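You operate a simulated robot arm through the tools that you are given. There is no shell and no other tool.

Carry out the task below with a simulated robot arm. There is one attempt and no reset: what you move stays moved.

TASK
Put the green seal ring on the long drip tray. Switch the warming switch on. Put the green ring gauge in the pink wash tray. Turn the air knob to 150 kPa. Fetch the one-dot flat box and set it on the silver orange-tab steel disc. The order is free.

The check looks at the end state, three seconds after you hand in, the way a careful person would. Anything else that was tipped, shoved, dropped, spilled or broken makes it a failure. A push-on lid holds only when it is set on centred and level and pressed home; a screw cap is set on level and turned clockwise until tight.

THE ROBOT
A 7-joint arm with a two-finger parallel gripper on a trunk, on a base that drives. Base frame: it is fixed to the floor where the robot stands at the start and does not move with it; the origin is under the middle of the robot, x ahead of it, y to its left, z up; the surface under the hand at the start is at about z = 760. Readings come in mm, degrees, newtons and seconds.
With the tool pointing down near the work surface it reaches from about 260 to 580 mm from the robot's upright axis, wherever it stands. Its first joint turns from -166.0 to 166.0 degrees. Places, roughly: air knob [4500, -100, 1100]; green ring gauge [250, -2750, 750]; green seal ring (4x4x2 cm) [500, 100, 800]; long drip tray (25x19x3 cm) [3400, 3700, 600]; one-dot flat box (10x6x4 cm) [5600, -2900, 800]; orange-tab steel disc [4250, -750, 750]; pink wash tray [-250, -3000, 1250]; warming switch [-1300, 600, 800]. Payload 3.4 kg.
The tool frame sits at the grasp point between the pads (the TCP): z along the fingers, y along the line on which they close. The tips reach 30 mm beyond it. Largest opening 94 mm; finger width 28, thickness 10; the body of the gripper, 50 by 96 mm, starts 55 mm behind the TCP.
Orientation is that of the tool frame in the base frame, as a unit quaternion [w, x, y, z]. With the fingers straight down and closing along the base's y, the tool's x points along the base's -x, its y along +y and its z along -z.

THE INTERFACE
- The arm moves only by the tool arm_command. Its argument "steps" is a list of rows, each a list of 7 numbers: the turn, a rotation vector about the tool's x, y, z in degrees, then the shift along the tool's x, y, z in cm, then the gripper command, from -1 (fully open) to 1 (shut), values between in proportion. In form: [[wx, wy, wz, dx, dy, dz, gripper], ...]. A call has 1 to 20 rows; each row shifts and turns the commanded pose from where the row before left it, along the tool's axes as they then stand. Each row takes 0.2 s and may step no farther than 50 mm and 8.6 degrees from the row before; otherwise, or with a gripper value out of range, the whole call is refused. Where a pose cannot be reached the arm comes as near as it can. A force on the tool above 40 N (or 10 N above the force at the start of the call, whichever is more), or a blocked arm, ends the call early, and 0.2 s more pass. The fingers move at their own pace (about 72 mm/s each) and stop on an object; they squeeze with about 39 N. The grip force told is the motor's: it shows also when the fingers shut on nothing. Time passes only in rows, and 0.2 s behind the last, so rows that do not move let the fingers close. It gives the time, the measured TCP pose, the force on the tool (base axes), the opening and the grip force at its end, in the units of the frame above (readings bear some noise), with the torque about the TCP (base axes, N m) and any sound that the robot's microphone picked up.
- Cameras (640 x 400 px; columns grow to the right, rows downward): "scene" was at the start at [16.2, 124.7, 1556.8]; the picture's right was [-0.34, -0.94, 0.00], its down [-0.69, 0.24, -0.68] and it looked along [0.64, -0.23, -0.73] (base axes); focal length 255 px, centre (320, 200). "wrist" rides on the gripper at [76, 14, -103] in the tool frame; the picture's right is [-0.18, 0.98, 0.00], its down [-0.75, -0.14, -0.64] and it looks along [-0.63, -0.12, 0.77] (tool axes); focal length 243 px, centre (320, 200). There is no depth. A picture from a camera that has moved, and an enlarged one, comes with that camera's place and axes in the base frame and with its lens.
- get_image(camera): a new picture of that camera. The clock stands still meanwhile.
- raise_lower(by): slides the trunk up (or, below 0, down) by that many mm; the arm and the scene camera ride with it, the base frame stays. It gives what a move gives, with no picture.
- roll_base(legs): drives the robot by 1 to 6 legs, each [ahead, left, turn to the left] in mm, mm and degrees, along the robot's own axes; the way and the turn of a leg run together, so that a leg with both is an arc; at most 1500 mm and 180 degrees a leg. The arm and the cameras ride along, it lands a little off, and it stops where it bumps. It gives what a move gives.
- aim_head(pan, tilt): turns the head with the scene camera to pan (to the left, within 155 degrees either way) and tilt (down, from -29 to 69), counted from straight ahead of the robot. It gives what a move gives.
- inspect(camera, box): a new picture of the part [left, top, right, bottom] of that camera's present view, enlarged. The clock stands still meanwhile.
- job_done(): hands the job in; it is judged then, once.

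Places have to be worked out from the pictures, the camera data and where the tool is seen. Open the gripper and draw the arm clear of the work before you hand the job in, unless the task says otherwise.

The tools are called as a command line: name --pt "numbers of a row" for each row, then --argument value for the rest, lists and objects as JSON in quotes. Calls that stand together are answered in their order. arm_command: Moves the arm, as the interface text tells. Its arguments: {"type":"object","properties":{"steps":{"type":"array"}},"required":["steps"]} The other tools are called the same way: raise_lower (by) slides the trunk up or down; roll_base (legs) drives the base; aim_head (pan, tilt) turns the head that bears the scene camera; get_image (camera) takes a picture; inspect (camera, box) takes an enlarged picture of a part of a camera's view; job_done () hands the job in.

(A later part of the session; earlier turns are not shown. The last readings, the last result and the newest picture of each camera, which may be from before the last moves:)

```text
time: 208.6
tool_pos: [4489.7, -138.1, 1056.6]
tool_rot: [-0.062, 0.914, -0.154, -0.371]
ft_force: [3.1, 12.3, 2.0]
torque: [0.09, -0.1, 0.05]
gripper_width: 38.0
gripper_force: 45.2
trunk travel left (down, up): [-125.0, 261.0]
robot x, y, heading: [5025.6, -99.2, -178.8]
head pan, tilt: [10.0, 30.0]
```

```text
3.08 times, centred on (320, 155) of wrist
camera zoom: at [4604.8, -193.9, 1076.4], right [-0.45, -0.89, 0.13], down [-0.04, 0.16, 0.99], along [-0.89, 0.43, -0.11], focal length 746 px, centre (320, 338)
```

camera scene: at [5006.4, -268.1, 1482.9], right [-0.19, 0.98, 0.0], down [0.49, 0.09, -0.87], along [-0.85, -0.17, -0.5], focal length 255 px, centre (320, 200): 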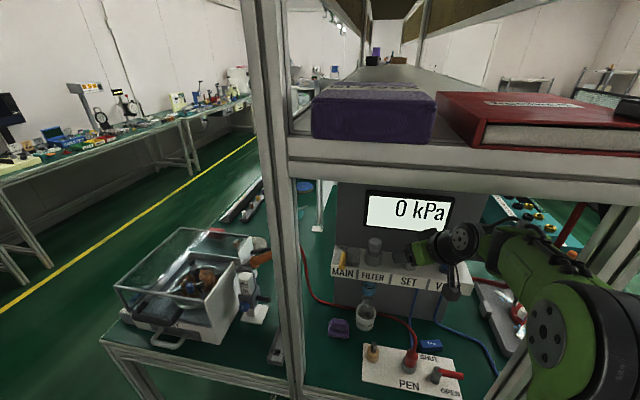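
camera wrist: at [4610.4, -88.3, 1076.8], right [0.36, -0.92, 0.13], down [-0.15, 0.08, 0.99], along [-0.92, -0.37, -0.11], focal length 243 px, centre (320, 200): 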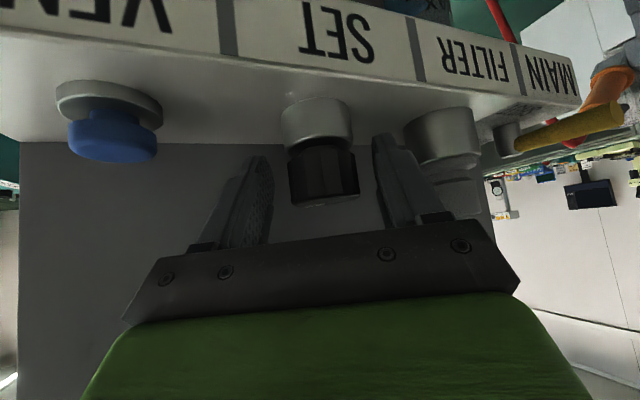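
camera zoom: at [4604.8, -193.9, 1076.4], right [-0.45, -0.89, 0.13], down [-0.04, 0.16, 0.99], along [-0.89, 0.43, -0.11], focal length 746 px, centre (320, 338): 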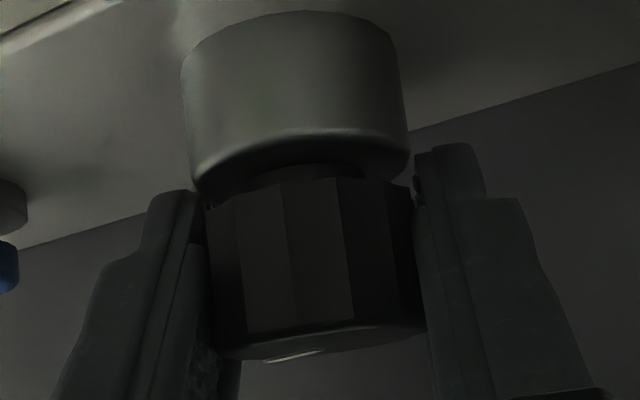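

The knob has turned about 64° in all with the display still 0, so MAIN (lever by SHUT) must be feeding no air. I release SET, back out along the tool axis and straighten the yaw, to then open MAIN.

arm_command --pt "0 0 0 0 0 0 -0.1" --pt "0 0 0 0 0 0 -0.1" --pt "0 0 0 0 0 -2.0 -0.1" --pt "0 0 0 0 0 -2.5 -0.1" --pt "-4.5 0 -4.66 0 0 -2 0.3" --pt "-4.5 0 -4.66 0 0 -1.5 1" --pt "-4.2 0 -4.35 0 0 0 1" --pt "0 0 0 0 0 0 1"

get_image --camera "wrist"

inspect --camera "scene" --box '[320, 180, 480, 310]'

```text
time: 210.4
tool_pos: [4541.2, -158.2, 1113.5]
tool_rot: [0.0, 0.927, 0.002, -0.375]
ft_force: [-0.7, 0.2, 0.7]
torque: [0.0, -0.03, 0.02]
gripper_width: 0.0
gripper_force: 32.6
trunk travel left (down, up): [-125.0, 261.0]
robot x, y, heading: [5026.4, -101.0, -178.9]
head pan, tilt: [10.0, 30.0]
```

```text
taken
camera wrist: at [4669.0, -172.2, 1133.7], right [-0.13, -0.98, 0.13], down [-0.09, 0.14, 0.99], along [-0.99, 0.11, -0.11], focal length 243 px, centre (320, 200)
```

wrist: 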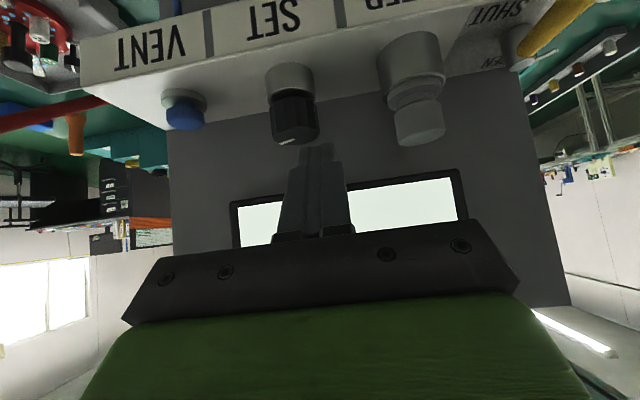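

```text
3.08 times, centred on (400, 245) of scene
camera zoom: at [5002.6, -271.3, 1482.5], right [-0.19, 0.98, 0.0], down [0.49, 0.1, -0.87], along [-0.85, -0.17, -0.5], focal length 784 px, centre (74, 62)
```

zoom: 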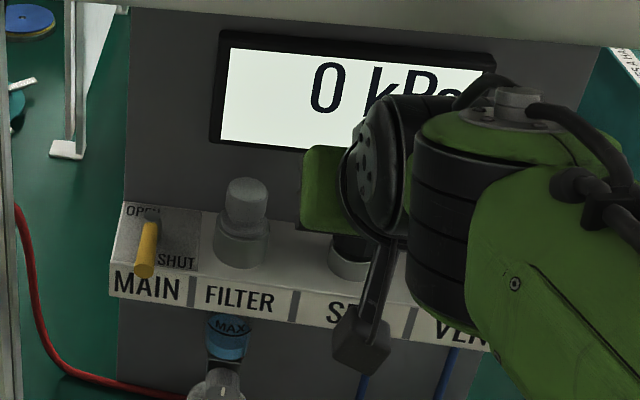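

I shift the base 125 mm left so the closed fingers line up just right of the MAIN lever (tip ≈ (4550, -305, 1031)).

roll_base --legs '[[0, 125, 0]]'

get_image --camera "wrist"

get_image --camera "scene"

```text
time: 211.7
tool_pos: [4544.9, -283.9, 1113.1]
tool_rot: [-0.002, 0.927, 0.001, -0.375]
ft_force: [-0.4, -0.3, 0.0]
torque: [0.0, -0.01, -0.03]
gripper_width: 0.0
gripper_force: 33.3
trunk travel left (down, up): [-125.0, 261.0]
robot x, y, heading: [5026.4, -227.7, -178.9]
head pan, tilt: [10.0, 30.0]
```

```text
taken
camera wrist: at [4671.3, -298.1, 1133.6], right [-0.13, -0.98, 0.13], down [-0.09, 0.14, 0.99], along [-0.99, 0.12, -0.11], focal length 243 px, centre (320, 200)
```

wrist: 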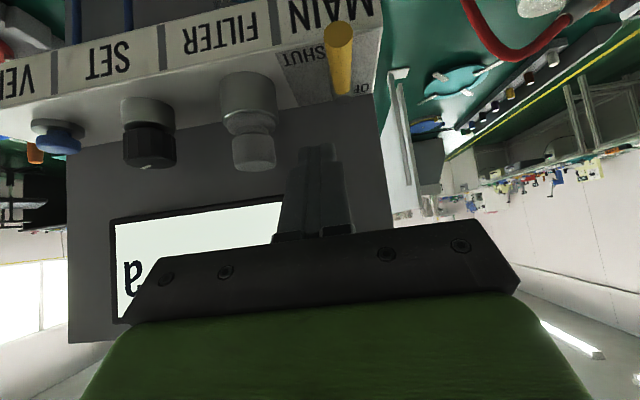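

```text
taken
camera scene: at [5004.8, -397.8, 1482.3], right [-0.19, 0.98, 0.0], down [0.49, 0.1, -0.87], along [-0.85, -0.17, -0.5], focal length 255 px, centre (320, 200)
```

scene: 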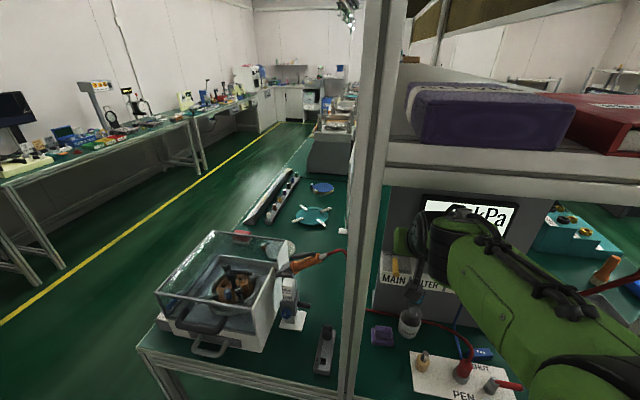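

I take a close look at the MAIN plate from the wrist camera before pushing the lever.

inspect --camera "wrist" --box '[270, 0, 400, 110]'

```text
3.64 times, centred on (335, 55) of wrist
camera zoom: at [4671.3, -298.1, 1133.6], right [-0.13, -0.98, 0.13], down [-0.09, 0.14, 0.99], along [-0.99, 0.12, -0.11], focal length 882 px, centre (266, 727)
```

zoom: 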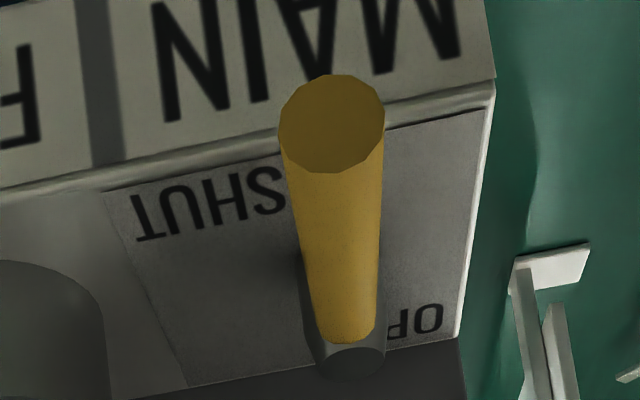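

MAIN's pivot is at about (4500, -303) with the lever pointing forward by SHUT; FILTER's collar blocks a swing to the right, so OPEN must be to the left. I lower the closed fingers to the right of the lever.

arm_command --pt "0 0 0 1.08 -1.2 -1.04 1" --pt "0 0 0 2.09 0 2.16 1" --pt "0 0 0 2.09 0 2.16 1" --pt "0 0 0 0 0 0 1"

get_image --camera "wrist"

inspect --camera "scene" --box '[370, 190, 500, 310]'

```text
time: 212.7
tool_pos: [4557.8, -272.5, 1054.5]
tool_rot: [-0.001, 0.927, 0.0, -0.376]
ft_force: [-0.1, 0.4, -0.9]
torque: [-0.03, 0.02, 0.01]
gripper_width: 0.1
gripper_force: 33.1
trunk travel left (down, up): [-125.0, 261.0]
robot x, y, heading: [5034.5, -229.5, -178.4]
head pan, tilt: [10.0, 30.0]
```

```text
taken
camera wrist: at [4684.9, -286.8, 1074.8], right [-0.13, -0.98, 0.13], down [-0.09, 0.14, 0.99], along [-0.99, 0.12, -0.11], focal length 243 px, centre (320, 200)
```

wrist: 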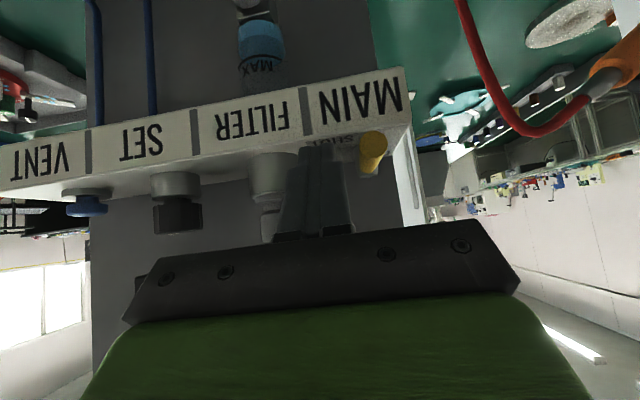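

```text
3.33 times, centred on (435, 250) of scene
camera zoom: at [5004.9, -395.9, 1482.5], right [-0.19, 0.98, 0.0], down [0.49, 0.1, -0.87], along [-0.85, -0.17, -0.5], focal length 849 px, centre (-63, 33)
```

zoom: 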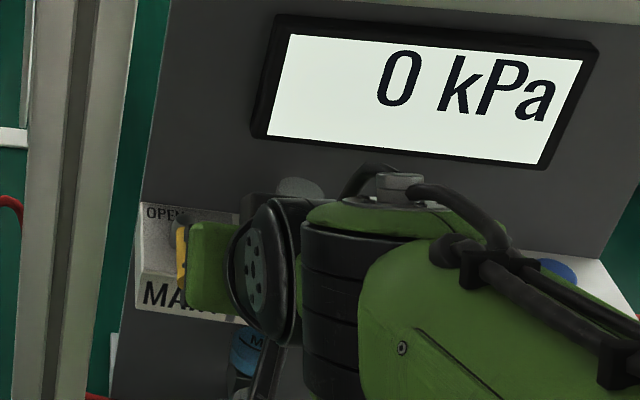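

The fingers sit just right of the yellow lever at its height. I push it left along its arc.

arm_command --pt "0 0 0 0.14 1.0 -0.14 1" --pt "0 0 0 0 1.1 0 1" --pt "0 0 0 0.07 0.8 -0.07 1" --pt "0 0 0 0 0.9 0 1" --pt "0 0 0 -0.18 0.8 0.18 1" --pt "0 0 0 -0.18 0.8 0.17 1" --pt "0 0 0 0 0 0 1"

get_image --camera "wrist"

inspect --camera "scene" --box '[370, 190, 500, 310]'

```text
time: 214.3
tool_pos: [4557.5, -324.7, 1053.7]
tool_rot: [0.0, 0.927, 0.002, -0.375]
ft_force: [-1.3, 0.2, 0.5]
torque: [-0.01, 0.01, 0.0]
gripper_width: 0.0
gripper_force: 33.0
trunk travel left (down, up): [-125.0, 261.0]
robot x, y, heading: [5031.1, -227.1, -178.7]
head pan, tilt: [10.0, 30.0]
```

```text
taken
camera wrist: at [4683.8, -339.0, 1074.2], right [-0.13, -0.98, 0.13], down [-0.1, 0.14, 0.99], along [-0.99, 0.12, -0.11], focal length 243 px, centre (320, 200)
```

wrist: 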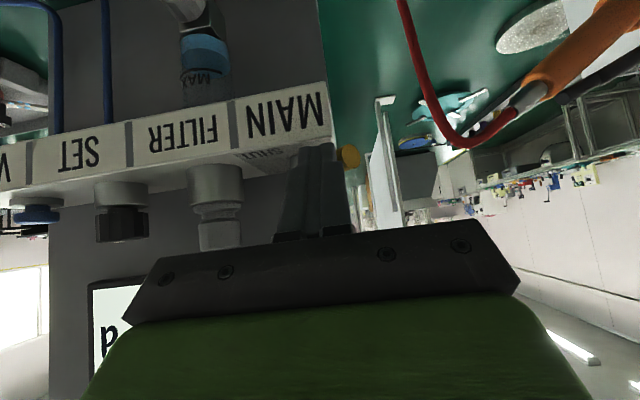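

```text
3.33 times, centred on (435, 250) of scene
camera zoom: at [5004.8, -395.8, 1482.5], right [-0.19, 0.98, 0.0], down [0.49, 0.1, -0.87], along [-0.85, -0.17, -0.5], focal length 849 px, centre (-63, 33)
```

zoom: 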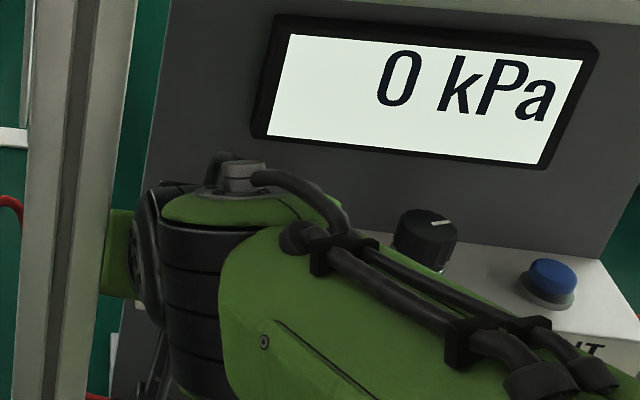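

The lever has swung about 45° left, but the wrist is now close to the rack's left post (right face y ≈ -362). I yaw the hand 20° so the wrist moves right, then continue pushing along the arc.

arm_command --pt "-4.6 0 -4.8 0 0 0 1" --pt "-4.6 0 -4.8 0 0 0 1" --pt "-4.6 0 -4.8 0 0 0 1" --pt "0 0 0 -0.51 0.49 0.5 1" --pt "0 0 0 -0.51 0.49 0.5 1" --pt "0 0 0 -0.42 0.16 0.41 1" --pt "0 0 0 -0.42 0.16 0.41 1" --pt "0 0 0 0 0 0 1"

get_image --camera "wrist"

inspect --camera "scene" --box '[340, 190, 500, 330]'

```text
time: 216.1
tool_pos: [4536.7, -346.0, 1053.1]
tool_rot: [0.064, 0.913, 0.162, -0.369]
ft_force: [0.6, 2.0, 2.3]
torque: [-0.01, 0.05, -0.07]
gripper_width: 0.0
gripper_force: 33.4
trunk travel left (down, up): [-125.0, 261.0]
robot x, y, heading: [5030.4, -225.1, -179.2]
head pan, tilt: [10.0, 30.0]
```

```text
taken
camera wrist: at [4661.5, -316.6, 1073.1], right [0.21, -0.97, 0.12], down [-0.14, 0.1, 0.99], along [-0.97, -0.23, -0.11], focal length 243 px, centre (320, 200)
```

wrist: 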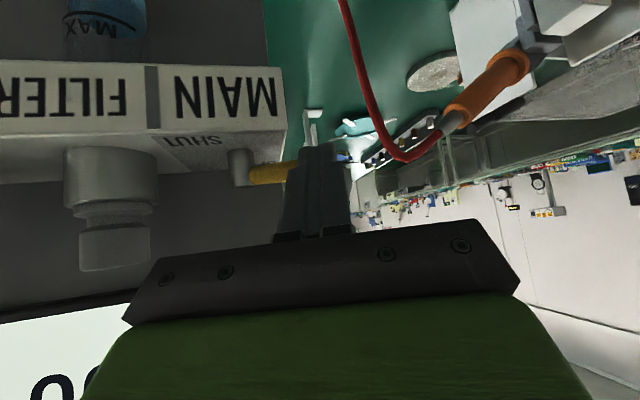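

```text
2.86 times, centred on (420, 260) of scene
camera zoom: at [5005.0, -395.6, 1482.5], right [-0.19, 0.98, 0.0], down [0.49, 0.1, -0.87], along [-0.85, -0.17, -0.5], focal length 728 px, centre (34, 29)
```

zoom: 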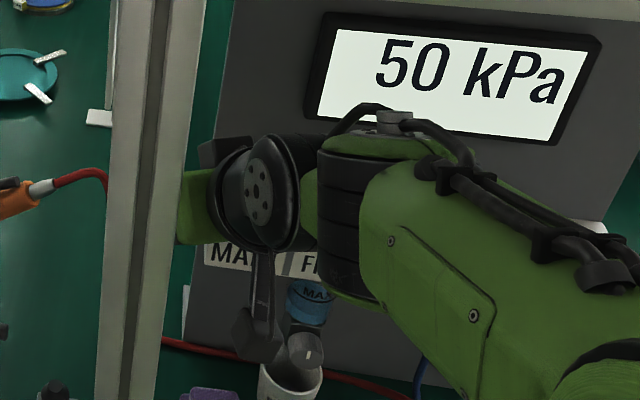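

MAIN is open and the display now reads 50 kPa. I back away from the lever, rise, unwind the yaw, and read the settled value.

arm_command --pt "0 0 0 1.35 0.68 -1.3 1" --pt "0 0 0 -2.43 0 -2.51 1" --pt "0 0 0 -2.43 0 -2.51 1" --pt "4.6 0 4.8 0 0 0 1" --pt "4.6 0 4.8 0 -1 0 1" --pt "4.6 0 4.8 0 -2 0 0.5" --pt "0 0 0 0 -2 0 -0.1" --pt "0 0 0 0 0 0 -0.1"

get_image --camera "wrist"

inspect --camera "scene" --box '[340, 190, 500, 330]'

```text
time: 217.9
tool_pos: [4553.1, -296.7, 1122.7]
tool_rot: [0.0, 0.927, 0.001, -0.375]
ft_force: [-1.1, 0.4, 0.1]
torque: [-0.01, 0.01, -0.01]
gripper_width: 51.7
gripper_force: 0.0
trunk travel left (down, up): [-125.0, 261.0]
robot x, y, heading: [5026.9, -226.4, -178.8]
head pan, tilt: [10.0, 30.0]
```

```text
taken
camera wrist: at [4680.7, -309.6, 1143.1], right [-0.13, -0.98, 0.13], down [-0.09, 0.14, 0.99], along [-0.99, 0.12, -0.11], focal length 243 px, centre (320, 200)
```

wrist: 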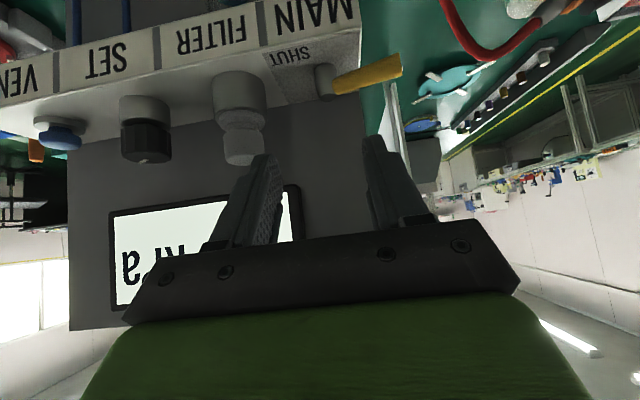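

```text
2.86 times, centred on (420, 260) of scene
camera zoom: at [5004.7, -396.2, 1482.5], right [-0.19, 0.98, 0.0], down [0.49, 0.1, -0.87], along [-0.85, -0.17, -0.5], focal length 728 px, centre (34, 29)
```

zoom: 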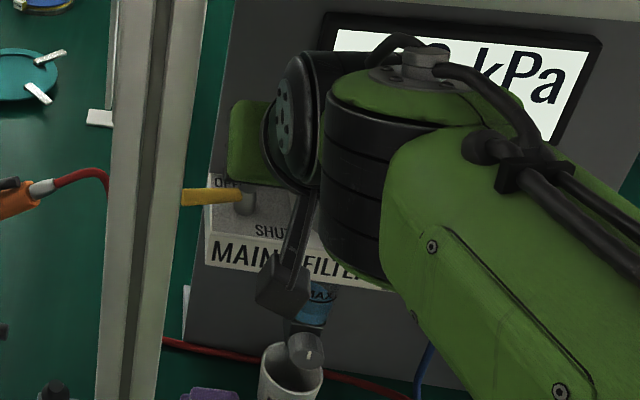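

The lever is now beside OPEN. I shift the base back right by ~156 mm and read the display.

roll_base --legs '[[0, -156, 0]]'

get_image --camera "wrist"

inspect --camera "scene" --box '[310, 180, 490, 330]'

```text
time: 219.3
tool_pos: [4549.5, -136.5, 1123.6]
tool_rot: [0.001, 0.927, 0.002, -0.376]
ft_force: [0.6, 0.5, -0.1]
torque: [0.0, 0.01, 0.03]
gripper_width: 51.6
gripper_force: 0.1
trunk travel left (down, up): [-125.0, 261.0]
robot x, y, heading: [5028.5, -69.1, -178.7]
head pan, tilt: [10.0, 30.0]
```

```text
taken
camera wrist: at [4677.6, -151.4, 1143.3], right [-0.13, -0.98, 0.13], down [-0.09, 0.14, 0.99], along [-0.99, 0.12, -0.11], focal length 243 px, centre (320, 200)
```

wrist: 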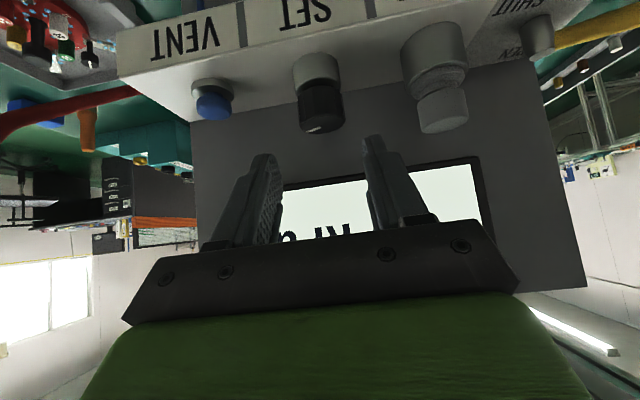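

```text
2.67 times, centred on (400, 255) of scene
camera zoom: at [5001.8, -236.9, 1482.7], right [-0.19, 0.98, 0.0], down [0.49, 0.1, -0.87], along [-0.85, -0.17, -0.5], focal length 679 px, centre (107, 53)
```

zoom: 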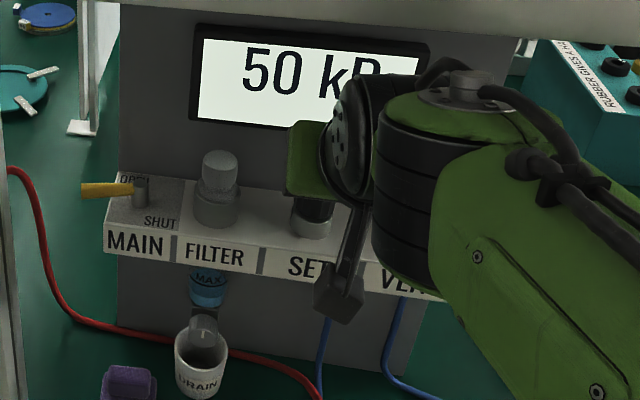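

Steady at 50 kPa for ~64° of turn, so about 125° more clockwise is needed. I re-approach the SET knob, yaw +17°, grip and turn 36°.

arm_command --pt "0 0 0 0.1 0.35 3.0 -0.1" --pt "0 0 0 0.1 0 2.5 -0.1" --pt "0 0 0 0.1 0 2.0 -0.1" --pt "0 0 0 0.04 0 1.5 -0.1" --pt "0 0 0 0 0 0 -0.1" --pt "-4.0 0 -4.14 0 0 0 -0.1" --pt "-4.0 0 -4.14 0 0 0 -0.1" --pt "-4.0 0 -4.14 0 0 0 -0.1" --pt "0 0 0 0 0 0 -0.1"

get_image --camera "wrist"

```text
time: 221.3
tool_pos: [4490.6, -141.7, 1055.0]
tool_rot: [0.056, 0.916, 0.141, -0.371]
ft_force: [-0.9, 0.3, 0.2]
torque: [-0.01, 0.02, 0.01]
gripper_width: 51.8
gripper_force: 0.1
trunk travel left (down, up): [-125.0, 261.0]
robot x, y, heading: [5027.2, -70.6, -179.0]
head pan, tilt: [10.0, 30.0]
```

```text
taken
camera wrist: at [4615.9, -118.5, 1076.2], right [0.17, -0.98, 0.13], down [-0.13, 0.1, 0.99], along [-0.98, -0.18, -0.11], focal length 243 px, centre (320, 200)
```

wrist: 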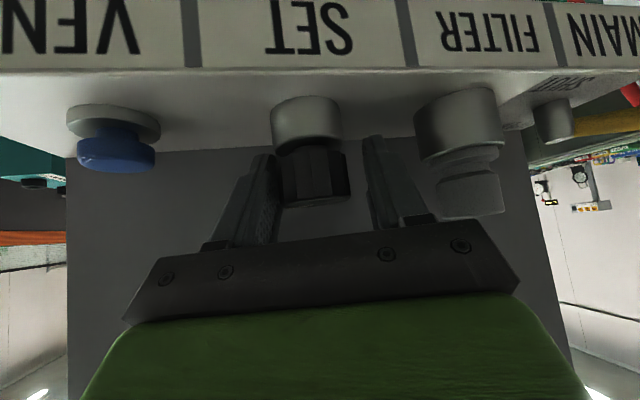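

Knob is between the fingers. Close and turn 36° clockwise.

arm_command --pt "0 0 0 0 -0.2 0 1" --pt "0 0 0 0 0 0 1" --pt "0 0 0 0 0 0 1" --pt "4.17 0 4.31 0 0 0 1" --pt "4.17 0 4.31 0 0 0 1" --pt "4.17 0 4.31 0 0 0 1" --pt "4.17 0 4.31 0 0 0 1" --pt "4.17 0 4.31 0 0 0 1" --pt "4.17 0 4.31 0 0 0 1" --pt "0 0 0 0 0 0 1"

inspect --camera "scene" --box '[310, 180, 490, 330]'

```text
time: 223.5
tool_pos: [4489.5, -140.3, 1054.4]
tool_rot: [-0.061, 0.914, -0.15, -0.371]
ft_force: [2.1, 3.4, 2.5]
torque: [-0.16, 0.2, 0.01]
gripper_width: 37.8
gripper_force: 45.2
trunk travel left (down, up): [-125.0, 261.0]
robot x, y, heading: [5025.4, -71.5, -178.7]
head pan, tilt: [10.0, 30.0]
```

```text
2.67 times, centred on (400, 255) of scene
camera zoom: at [5002.4, -237.7, 1482.6], right [-0.19, 0.98, 0.0], down [0.49, 0.1, -0.87], along [-0.85, -0.17, -0.5], focal length 679 px, centre (107, 53)
```

zoom: 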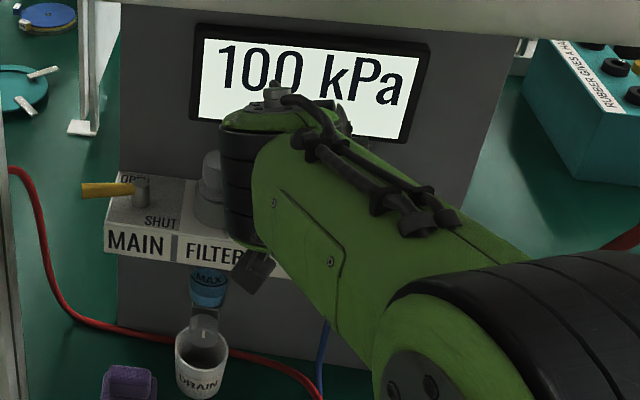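

Now 100 kPa. It appears to step 50 kPa per ~45°, so another ~35° should give 150. I release, rewind the yaw with fingers open, regrip and turn.

arm_command --pt "0 0 0 0 0 0 -0.1" --pt "0 0 0 0 0 0 -0.1" --pt "-4.17 0 -4.31 0 0 0 -0.1" --pt "-4.17 0 -4.31 0 0 0 -0.1" --pt "-4.17 0 -4.31 0 0 0 -0.1" --pt "-4.17 0 -4.31 0 0 0 -0.1" --pt "-4.17 0 -4.31 0 0 0 -0.1" --pt "-4.17 0 -4.31 0 0 0 -0.1" --pt "0 0 0 0 0 0 -0.1"

inspect --camera "scene" --box '[310, 180, 490, 330]'

get_image --camera "wrist"

```text
time: 225.5
tool_pos: [4490.1, -141.5, 1054.9]
tool_rot: [0.056, 0.916, 0.141, -0.371]
ft_force: [-0.2, 0.0, -0.6]
torque: [0.01, 0.01, -0.04]
gripper_width: 51.7
gripper_force: 0.1
trunk travel left (down, up): [-125.0, 261.0]
robot x, y, heading: [5025.3, -72.4, -178.7]
head pan, tilt: [10.0, 30.0]
```

```text
2.67 times, centred on (400, 255) of scene
camera zoom: at [5001.9, -238.7, 1482.5], right [-0.19, 0.98, 0.0], down [0.49, 0.1, -0.87], along [-0.85, -0.17, -0.5], focal length 679 px, centre (107, 53)
```

zoom: 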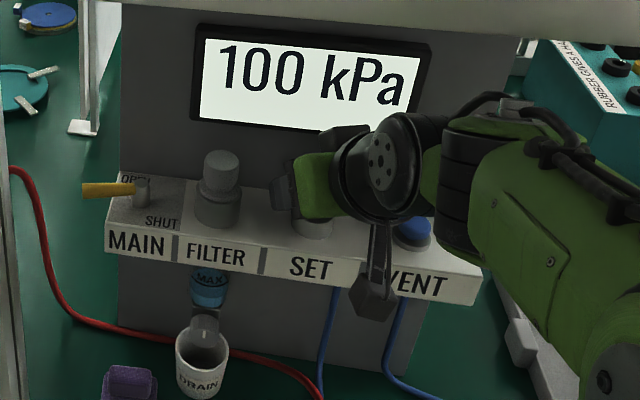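

```text
taken
camera wrist: at [4615.0, -115.8, 1076.4], right [0.17, -0.98, 0.13], down [-0.13, 0.1, 0.99], along [-0.98, -0.18, -0.11], focal length 243 px, centre (320, 200)
```

wrist: 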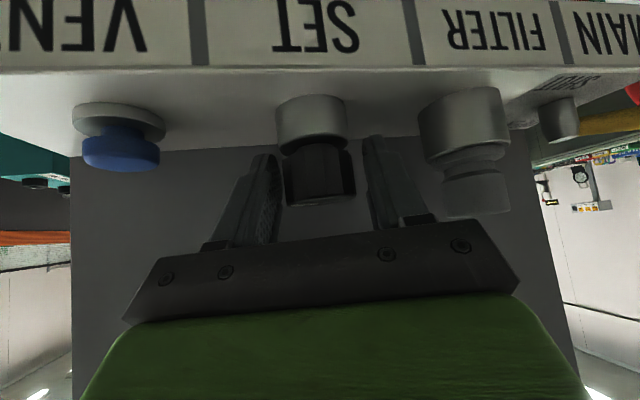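

Grip again and turn in two parts, checking the reading at 18° and again after.

arm_command --pt "0 0 0 0 0 0 1" --pt "0 0 0 0 0 0 1" --pt "0 0 0 0 0 0 1" --pt "4.17 0 4.31 0 0 0 1" --pt "4.17 0 4.31 0 0 0 1" --pt "4.17 0 4.31 0 0 0 1" --pt "0 0 0 0 0 0 1"

inspect --camera "scene" --box '[310, 180, 490, 330]'

inspect --camera "wrist" --box '[270, 90, 370, 220]'

arm_command --pt "2.08 0 2.16 0 0 0 1" --pt "2.08 0 2.16 0 0 0 1" --pt "2.08 0 2.16 0 0 0 1" --pt "0 0 0 0 0 0 1"

inspect --camera "scene" --box '[310, 180, 490, 330]'

```text
time: 227.1
tool_pos: [4490.4, -139.8, 1055.0]
tool_rot: [-0.002, 0.927, -0.005, -0.375]
ft_force: [1.9, 2.2, 0.7]
torque: [0.05, -0.39, 0.01]
gripper_width: 38.0
gripper_force: 45.3
trunk travel left (down, up): [-125.0, 261.0]
robot x, y, heading: [5028.5, -73.9, -178.8]
head pan, tilt: [10.0, 30.0]
```

```text
2.67 times, centred on (400, 255) of scene
camera zoom: at [5002.3, -238.0, 1482.6], right [-0.19, 0.98, 0.0], down [0.49, 0.1, -0.87], along [-0.85, -0.17, -0.5], focal length 679 px, centre (107, 53)
```

zoom: 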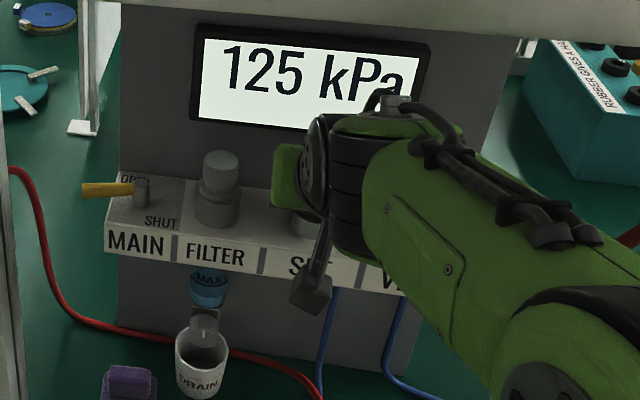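

```text
3.08 times, centred on (320, 155) of wrist
camera zoom: at [4617.0, -155.3, 1076.3], right [-0.14, -0.98, 0.13], down [-0.09, 0.14, 0.99], along [-0.99, 0.13, -0.11], focal length 746 px, centre (320, 338)
```

zoom: 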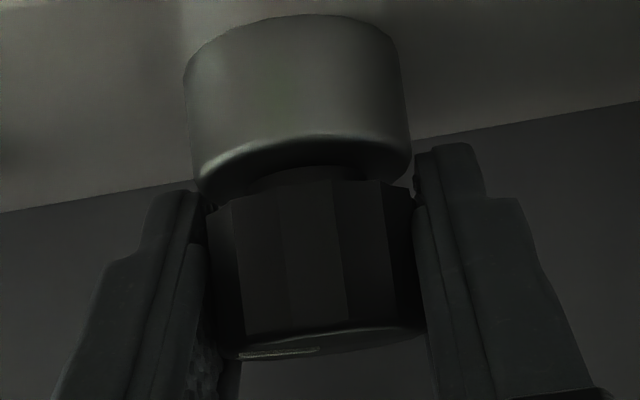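

```text
time: 228.1
tool_pos: [4489.3, -138.9, 1056.4]
tool_rot: [-0.032, 0.924, -0.078, -0.374]
ft_force: [3.8, 5.3, -2.9]
torque: [0.2, 0.55, -0.01]
gripper_width: 38.3
gripper_force: 44.9
trunk travel left (down, up): [-125.0, 261.0]
robot x, y, heading: [5025.1, -69.0, -178.9]
head pan, tilt: [10.0, 30.0]
```

```text
2.67 times, centred on (400, 255) of scene
camera zoom: at [5002.4, -237.6, 1482.6], right [-0.19, 0.98, 0.0], down [0.49, 0.1, -0.87], along [-0.85, -0.17, -0.5], focal length 679 px, centre (107, 53)
```

zoom: 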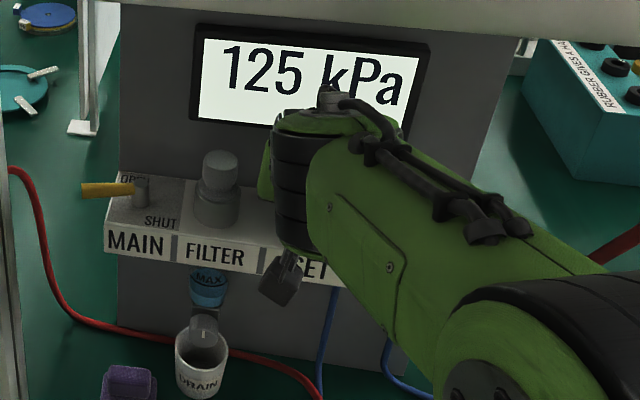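

The display steps in 25 kPa; now 125 at ~127°. I continue in small increments.

arm_command --pt "2.08 0 2.16 0 0 0 1" --pt "2.08 0 2.16 0 0 0 1" --pt "0 0 0 0 0 0 1"

inspect --camera "scene" --box '[310, 180, 490, 330]'

arm_command --pt "2.08 0 2.16 0 0 0 1" --pt "2.08 0 2.16 0 0 0 1" --pt "0 0 0 0 0 0 1"

inspect --camera "scene" --box '[310, 180, 490, 330]'

```text
time: 228.9
tool_pos: [4490.9, -139.6, 1055.8]
tool_rot: [-0.051, 0.918, -0.127, -0.371]
ft_force: [3.6, 5.3, -0.6]
torque: [-0.02, -0.72, 0.0]
gripper_width: 38.1
gripper_force: 44.9
trunk travel left (down, up): [-125.0, 261.0]
robot x, y, heading: [5028.3, -69.0, -178.9]
head pan, tilt: [10.0, 30.0]
```

```text
2.67 times, centred on (400, 255) of scene
camera zoom: at [5002.3, -237.6, 1482.7], right [-0.19, 0.98, 0.0], down [0.49, 0.1, -0.87], along [-0.85, -0.17, -0.5], focal length 679 px, centre (107, 53)
```

zoom: 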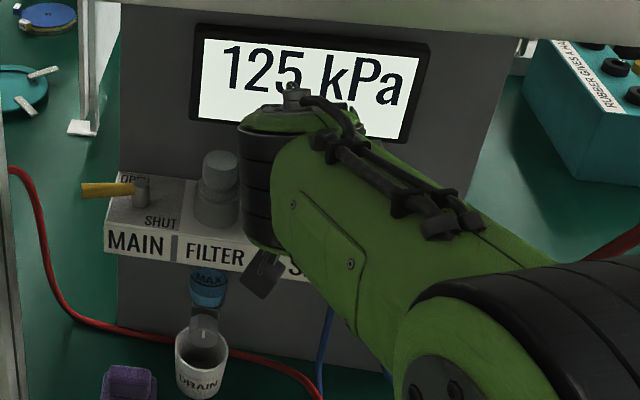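

```text
time: 229.7
tool_pos: [4490.7, -139.5, 1055.9]
tool_rot: [-0.07, 0.91, -0.174, -0.369]
ft_force: [3.9, 5.1, -3.6]
torque: [0.15, -0.34, 0.0]
gripper_width: 38.2
gripper_force: 44.9
trunk travel left (down, up): [-125.0, 261.0]
robot x, y, heading: [5029.2, -72.7, -178.7]
head pan, tilt: [10.0, 30.0]
```

```text
2.67 times, centred on (400, 255) of scene
camera zoom: at [5002.2, -237.7, 1482.6], right [-0.19, 0.98, 0.0], down [0.49, 0.1, -0.87], along [-0.85, -0.17, -0.5], focal length 679 px, centre (107, 53)
```

zoom: 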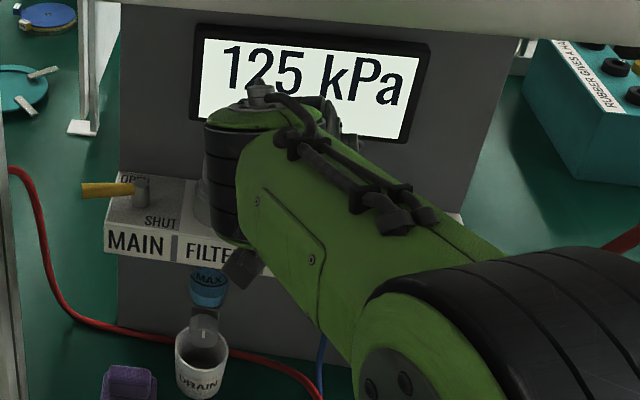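

Fitting the readings gives about 1 kPa per degree with ~-3.5 offset, so 150 centres ~14° further. I regrip and turn 14°.

arm_command --pt "0 0 0 0 0 0 -0.1" --pt "0 0 0 0 0 0 -0.1" --pt "-4.17 0 -4.31 0 0 0 -0.1" --pt "-4.17 0 -4.31 0 0 0 -0.1" --pt "-4.17 0 -4.31 0 0 0 -0.1" --pt "-4.17 0 -4.31 0 0 0 -0.1" --pt "0 0 0 0 0 0 -0.1" --pt "0 0 0 0 0 0 1" --pt "0 0 0 0 0 0 1" --pt "0 0 0 0 0 0 1" --pt "3.25 0 3.36 0 0 0 1" --pt "3.25 0 3.36 0 0 0 1" --pt "3.25 0 3.36 0 0 0 1" --pt "0 0 0 0 0 0 1"

inspect --camera "scene" --box '[310, 180, 490, 330]'

```text
time: 232.7
tool_pos: [4491.3, -139.6, 1055.1]
tool_rot: [-0.038, 0.922, -0.094, -0.374]
ft_force: [3.3, 3.1, 0.3]
torque: [0.17, -0.48, 0.0]
gripper_width: 38.1
gripper_force: 45.3
trunk travel left (down, up): [-125.0, 261.0]
robot x, y, heading: [5025.6, -71.0, -178.6]
head pan, tilt: [10.0, 30.0]
```

```text
2.67 times, centred on (400, 255) of scene
camera zoom: at [5002.5, -237.9, 1482.6], right [-0.19, 0.98, 0.0], down [0.49, 0.1, -0.87], along [-0.85, -0.17, -0.5], focal length 679 px, centre (107, 53)
```

zoom: 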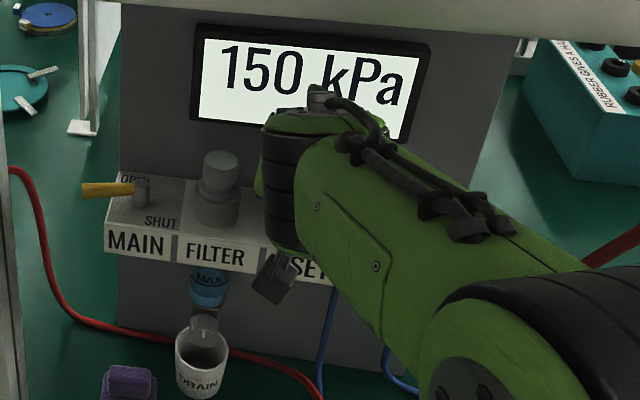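

The display reads 150 kPa. I release, withdraw along the tool axis, and back the base off before checking again.

arm_command --pt "0 0 0 0 0 0 -0.1" --pt "0 0 0 0 0 0 -0.1" --pt "0 0 0 0 0 -2.0 -0.1" --pt "0 0 0 0 0 -2.5 -0.1" --pt "0 0 0 0 0 -3 0" --pt "0 0 0 0 0 -2 1"

roll_base --legs '[[-170, 0, 0]]'

inspect --camera "scene" --box '[310, 150, 490, 300]'

get_image --camera "scene"

```text
time: 234.1
tool_pos: [4553.7, -154.3, 1125.0]
tool_rot: [-0.039, 0.922, -0.093, -0.374]
ft_force: [0.5, 0.4, -0.8]
torque: [-0.01, -0.01, 0.0]
gripper_width: 0.0
gripper_force: 7.8
trunk travel left (down, up): [-125.0, 261.0]
robot x, y, heading: [5025.7, -68.7, -179.0]
head pan, tilt: [10.0, 30.0]
```

```text
time: 235.5
tool_pos: [4725.2, -149.7, 1124.8]
tool_rot: [-0.038, 0.922, -0.094, -0.374]
ft_force: [0.8, 0.5, 0.1]
torque: [-0.01, 0.01, -0.04]
gripper_width: 0.0
gripper_force: 33.2
trunk travel left (down, up): [-125.0, 261.0]
robot x, y, heading: [5197.6, -65.9, -178.8]
head pan, tilt: [10.0, 30.0]
```

```text
2.67 times, centred on (400, 225) of scene
camera zoom: at [5174.4, -235.0, 1482.5], right [-0.19, 0.98, 0.0], down [0.49, 0.1, -0.87], along [-0.85, -0.17, -0.5], focal length 679 px, centre (107, 133)
```

zoom: 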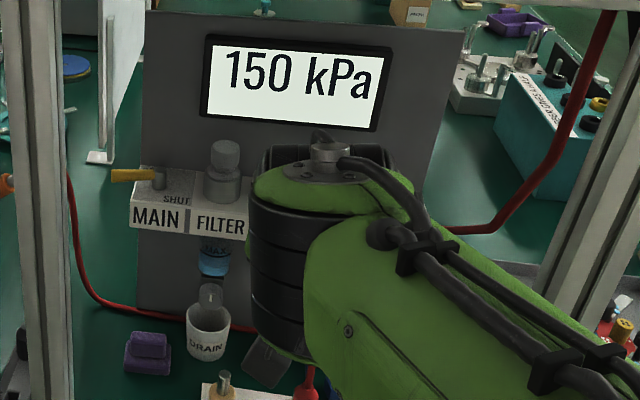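

```text
taken
camera scene: at [5174.4, -235.0, 1482.5], right [-0.19, 0.98, 0.0], down [0.49, 0.1, -0.87], along [-0.85, -0.17, -0.5], focal length 255 px, centre (320, 200)
```

scene: 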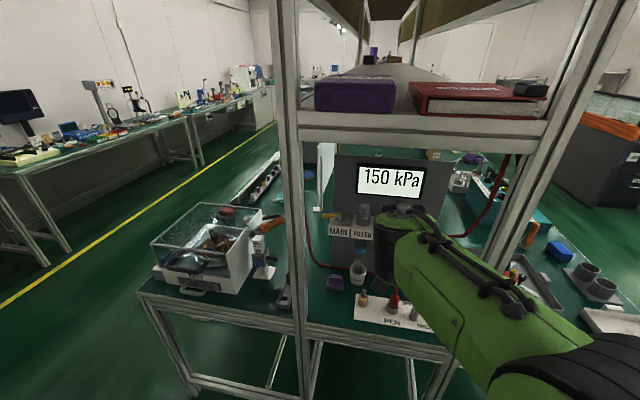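

150 kPa holds. I restore the downward carrying posture and head toward the flat box near (5600, -2900).

arm_command --pt "-4.05 0 -4.2 0 0 0 1" --pt "-4.05 0 -4.2 0 0 0 1" --pt "0 8.5 0 1.5 0 0 1" --pt "0 8.5 0 1.5 0 0 1" --pt "0 8.5 0 1.5 0 0 1" --pt "0 8.5 0 1.5 0 0 1" --pt "0 8.5 0 1.5 0 0 1" --pt "0 1.6 0 0 0 0 1"

raise_lower --by 100

aim_head --pan 90 --tilt 25

get_image --camera "scene"

```text
time: 237.3
tool_pos: [4790.2, -149.3, 1090.4]
tool_rot: [-0.001, 1.0, 0.001, 0.001]
ft_force: [-0.3, -0.3, 0.6]
torque: [-0.03, 0.01, -0.01]
gripper_width: 0.0
gripper_force: 32.9
trunk travel left (down, up): [-125.0, 261.0]
robot x, y, heading: [5193.3, -65.7, -178.9]
head pan, tilt: [10.0, 30.0]
```

```text
time: 238.7
tool_pos: [4789.9, -149.7, 1191.2]
tool_rot: [-0.001, 1.0, 0.001, 0.0]
ft_force: [-0.9, -0.2, 0.1]
torque: [0.0, 0.03, -0.01]
gripper_width: 0.0
gripper_force: 32.7
trunk travel left (down, up): [-225.0, 161.0]
robot x, y, heading: [5196.8, -65.1, -178.7]
head pan, tilt: [10.0, 30.0]
```

```text
time: 240.2
tool_pos: [4789.8, -149.2, 1190.5]
tool_rot: [-0.001, 1.0, 0.001, 0.0]
ft_force: [0.6, -0.4, 1.0]
torque: [-0.01, 0.0, 0.03]
gripper_width: 0.0
gripper_force: 33.2
trunk travel left (down, up): [-225.0, 161.0]
robot x, y, heading: [5196.4, -64.9, -178.7]
head pan, tilt: [90.0, 25.0]
```

```text
taken
camera scene: at [5263.3, -309.6, 1589.9], right [-1.0, -0.02, 0.0], down [-0.01, 0.42, -0.91], along [0.02, -0.91, -0.42], focal length 255 px, centre (320, 200)
```

scene: 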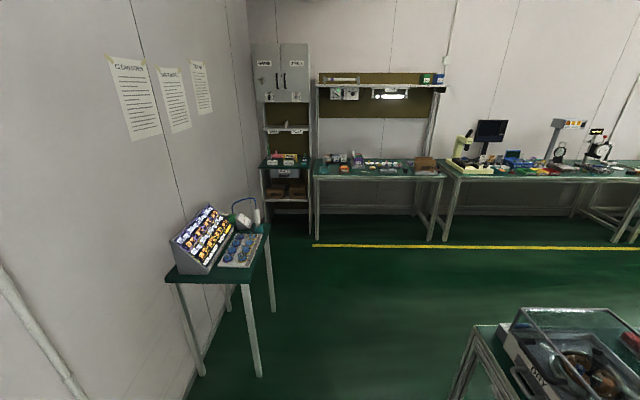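

The box should be on the green shelf of the tall cabinet at about pixel (293, 165). I zoom there.

inspect --camera "scene" --box '[240, 100, 350, 220]'

inspect --camera "scene" --box '[265, 145, 325, 185]'

```text
3.33 times, centred on (295, 160) of scene
camera zoom: at [5263.3, -309.6, 1589.9], right [-1.0, -0.02, 0.0], down [-0.01, 0.42, -0.91], along [0.02, -0.91, -0.42], focal length 849 px, centre (403, 333)
```

zoom: 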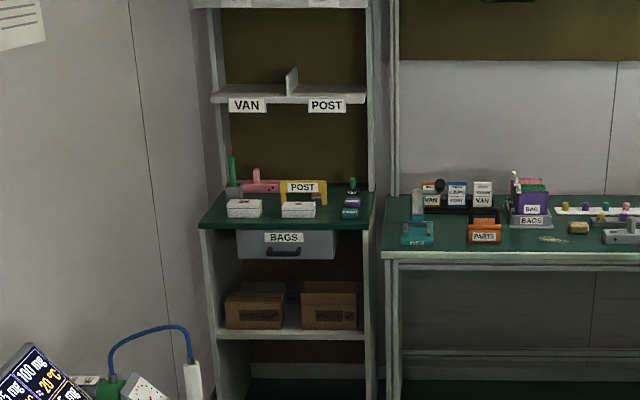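

```text
10.00 times, centred on (295, 165) of scene
camera zoom: at [5263.3, -309.6, 1589.9], right [-1.0, -0.02, 0.0], down [-0.01, 0.42, -0.91], along [0.02, -0.91, -0.42], focal length 2547 px, centre (570, 550)
```

zoom: 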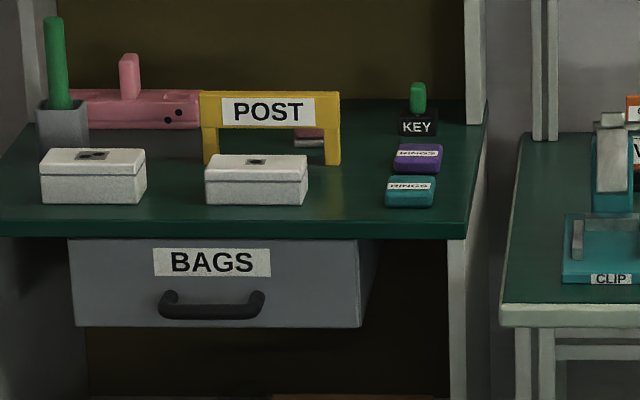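

Two white flat boxes stand on the shelf; the right-hand one seems to have a single dot. I drive down the aisle past the small table and line up facing the shelf for a closer look.

roll_base --legs '[[0, 0, 88.7], [1400, 0, 0], [650, 0, 0], [0, 450, 0]]'

aim_head --pan 10 --tilt 40

get_image --camera "scene"

```text
time: 256.5
tool_pos: [5672.4, -2544.1, 1189.8]
tool_rot: [0.0, 0.721, 0.693, -0.001]
ft_force: [0.1, -0.2, 0.2]
torque: [0.0, 0.02, 0.0]
gripper_width: 0.0
gripper_force: 33.4
trunk travel left (down, up): [-225.0, 161.0]
robot x, y, heading: [5605.2, -2131.4, -90.9]
head pan, tilt: [90.0, 25.0]
```

```text
time: 258.0
tool_pos: [5671.5, -2543.6, 1191.2]
tool_rot: [-0.001, 0.721, 0.693, 0.0]
ft_force: [-0.1, -1.1, -1.0]
torque: [-0.01, 0.0, -0.03]
gripper_width: 0.0
gripper_force: 32.7
trunk travel left (down, up): [-225.0, 161.0]
robot x, y, heading: [5606.9, -2133.7, -91.0]
head pan, tilt: [10.0, 40.0]
```

```text
taken
camera scene: at [5772.3, -2160.1, 1566.6], right [-0.99, -0.16, 0.0], down [-0.1, 0.63, -0.77], along [0.12, -0.76, -0.64], focal length 255 px, centre (320, 200)
```

scene: 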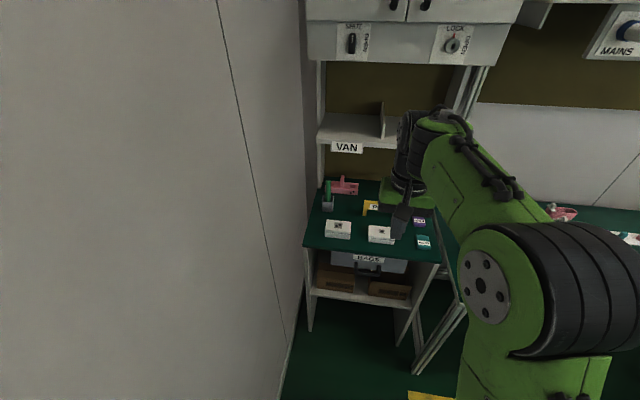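

inspect --camera "scene" --box '[300, 160, 450, 280]'

inspect --camera "scene" --box '[320, 210, 400, 250]'

```text
3.33 times, centred on (375, 220) of scene
camera zoom: at [5772.3, -2160.1, 1566.6], right [-0.99, -0.16, 0.0], down [-0.1, 0.63, -0.77], along [0.12, -0.76, -0.64], focal length 849 px, centre (137, 133)
```

zoom: 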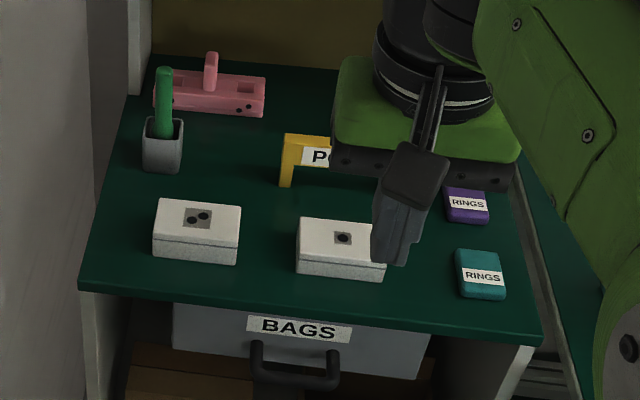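

```text
8.00 times, centred on (360, 230) of scene
camera zoom: at [5772.3, -2160.1, 1566.6], right [-0.99, -0.16, 0.0], down [-0.1, 0.63, -0.77], along [0.12, -0.76, -0.64], focal length 2038 px, centre (0, -40)
```

zoom: 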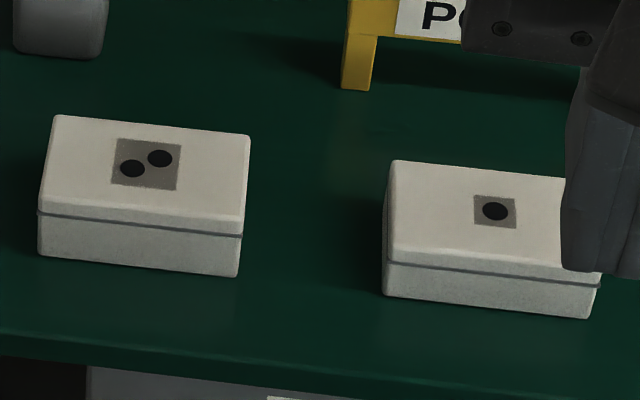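

The right box has exactly one dot; its top centre triangulates to (5643, -2863, 851), so the shelf is at z ≈ 811 and the box is axis-aligned. I lower the trunk, open the gripper and turn the hand 92° so the fingers close along y (the 60 mm side).

raise_lower --by -224

arm_command --pt "0 0 -8.39 0 0 0 0" --pt "0 0 -8.39 0 0 0 -0.7" --pt "0 0 -8.39 0 0 0 -0.7" --pt "0 0 -8.39 0 0 0 -0.7" --pt "0 0 -8.39 0 0 0 -0.7" --pt "0 0 -8.39 0 0 0 -0.7" --pt "0 0 -8.39 0 0 0 -0.7" --pt "0 0 -8.39 0 0 0 -0.7" --pt "0 0 -8.39 0 0 0 -0.7" --pt "0 0 -8.39 0 0 0 -0.7" --pt "0 0 -8.39 0 0 0 -0.7" --pt "0 0 0 0 0 0 -0.7"

get_image --camera "scene"

```text
time: 260.4
tool_pos: [5672.2, -2544.8, 967.6]
tool_rot: [0.0, 0.721, 0.693, 0.0]
ft_force: [-0.6, 0.1, 0.2]
torque: [0.01, 0.0, 0.05]
gripper_width: 0.0
gripper_force: 32.7
trunk travel left (down, up): [-1.0, 385.0]
robot x, y, heading: [5605.5, -2132.6, -91.2]
head pan, tilt: [10.0, 40.0]
```

```text
time: 263.0
tool_pos: [5672.0, -2544.4, 967.5]
tool_rot: [0.0, -0.003, 1.0, 0.0]
ft_force: [0.3, -0.1, -0.4]
torque: [0.0, -0.01, 0.01]
gripper_width: 79.9
gripper_force: 0.0
trunk travel left (down, up): [-1.0, 385.0]
robot x, y, heading: [5606.0, -2135.2, -91.1]
head pan, tilt: [10.0, 40.0]
```

```text
taken
camera scene: at [5772.3, -2160.1, 1343.4], right [-0.99, -0.15, 0.0], down [-0.1, 0.64, -0.77], along [0.12, -0.76, -0.64], focal length 255 px, centre (320, 200)
```

scene: 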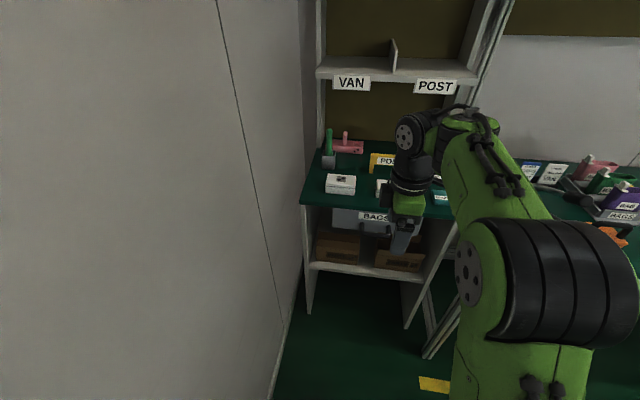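

The upper shelf is set back (y ≈ -3072), so the space above the box is free. I drive 215 mm closer and check alignment.

roll_base --legs '[[215, 0, 0]]'

get_image --camera "scene"

get_image --camera "wrist"

```text
time: 264.6
tool_pos: [5666.5, -2756.0, 966.6]
tool_rot: [-0.002, 0.0, 1.0, 0.0]
ft_force: [-0.1, 0.2, 0.0]
torque: [0.0, -0.01, 0.01]
gripper_width: 79.8
gripper_force: 0.0
trunk travel left (down, up): [-1.0, 385.0]
robot x, y, heading: [5602.8, -2346.8, -90.9]
head pan, tilt: [10.0, 40.0]
```

```text
taken
camera scene: at [5768.0, -2373.3, 1343.4], right [-0.99, -0.15, 0.0], down [-0.1, 0.64, -0.77], along [0.12, -0.76, -0.64], focal length 255 px, centre (320, 200)
```

scene: 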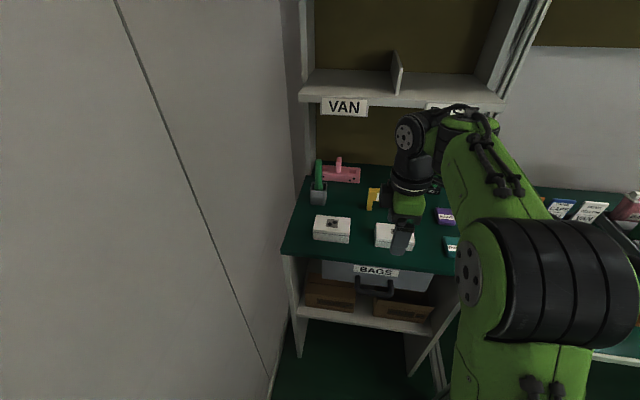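

```text
taken
camera wrist: at [5591.6, -2742.5, 1069.3], right [0.18, 0.98, 0.0], down [0.75, -0.14, 0.64], along [0.63, -0.12, -0.77], focal length 243 px, centre (320, 200)
```

wrist: 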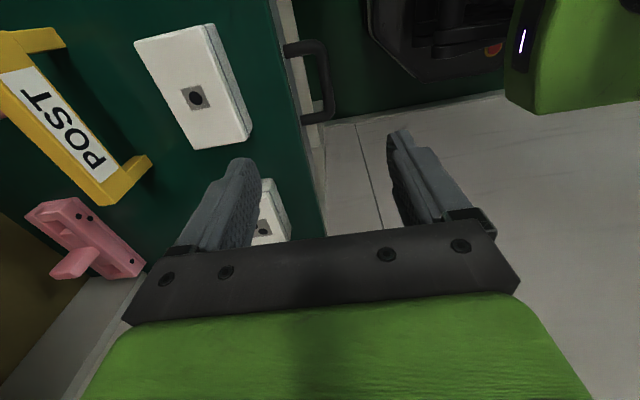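

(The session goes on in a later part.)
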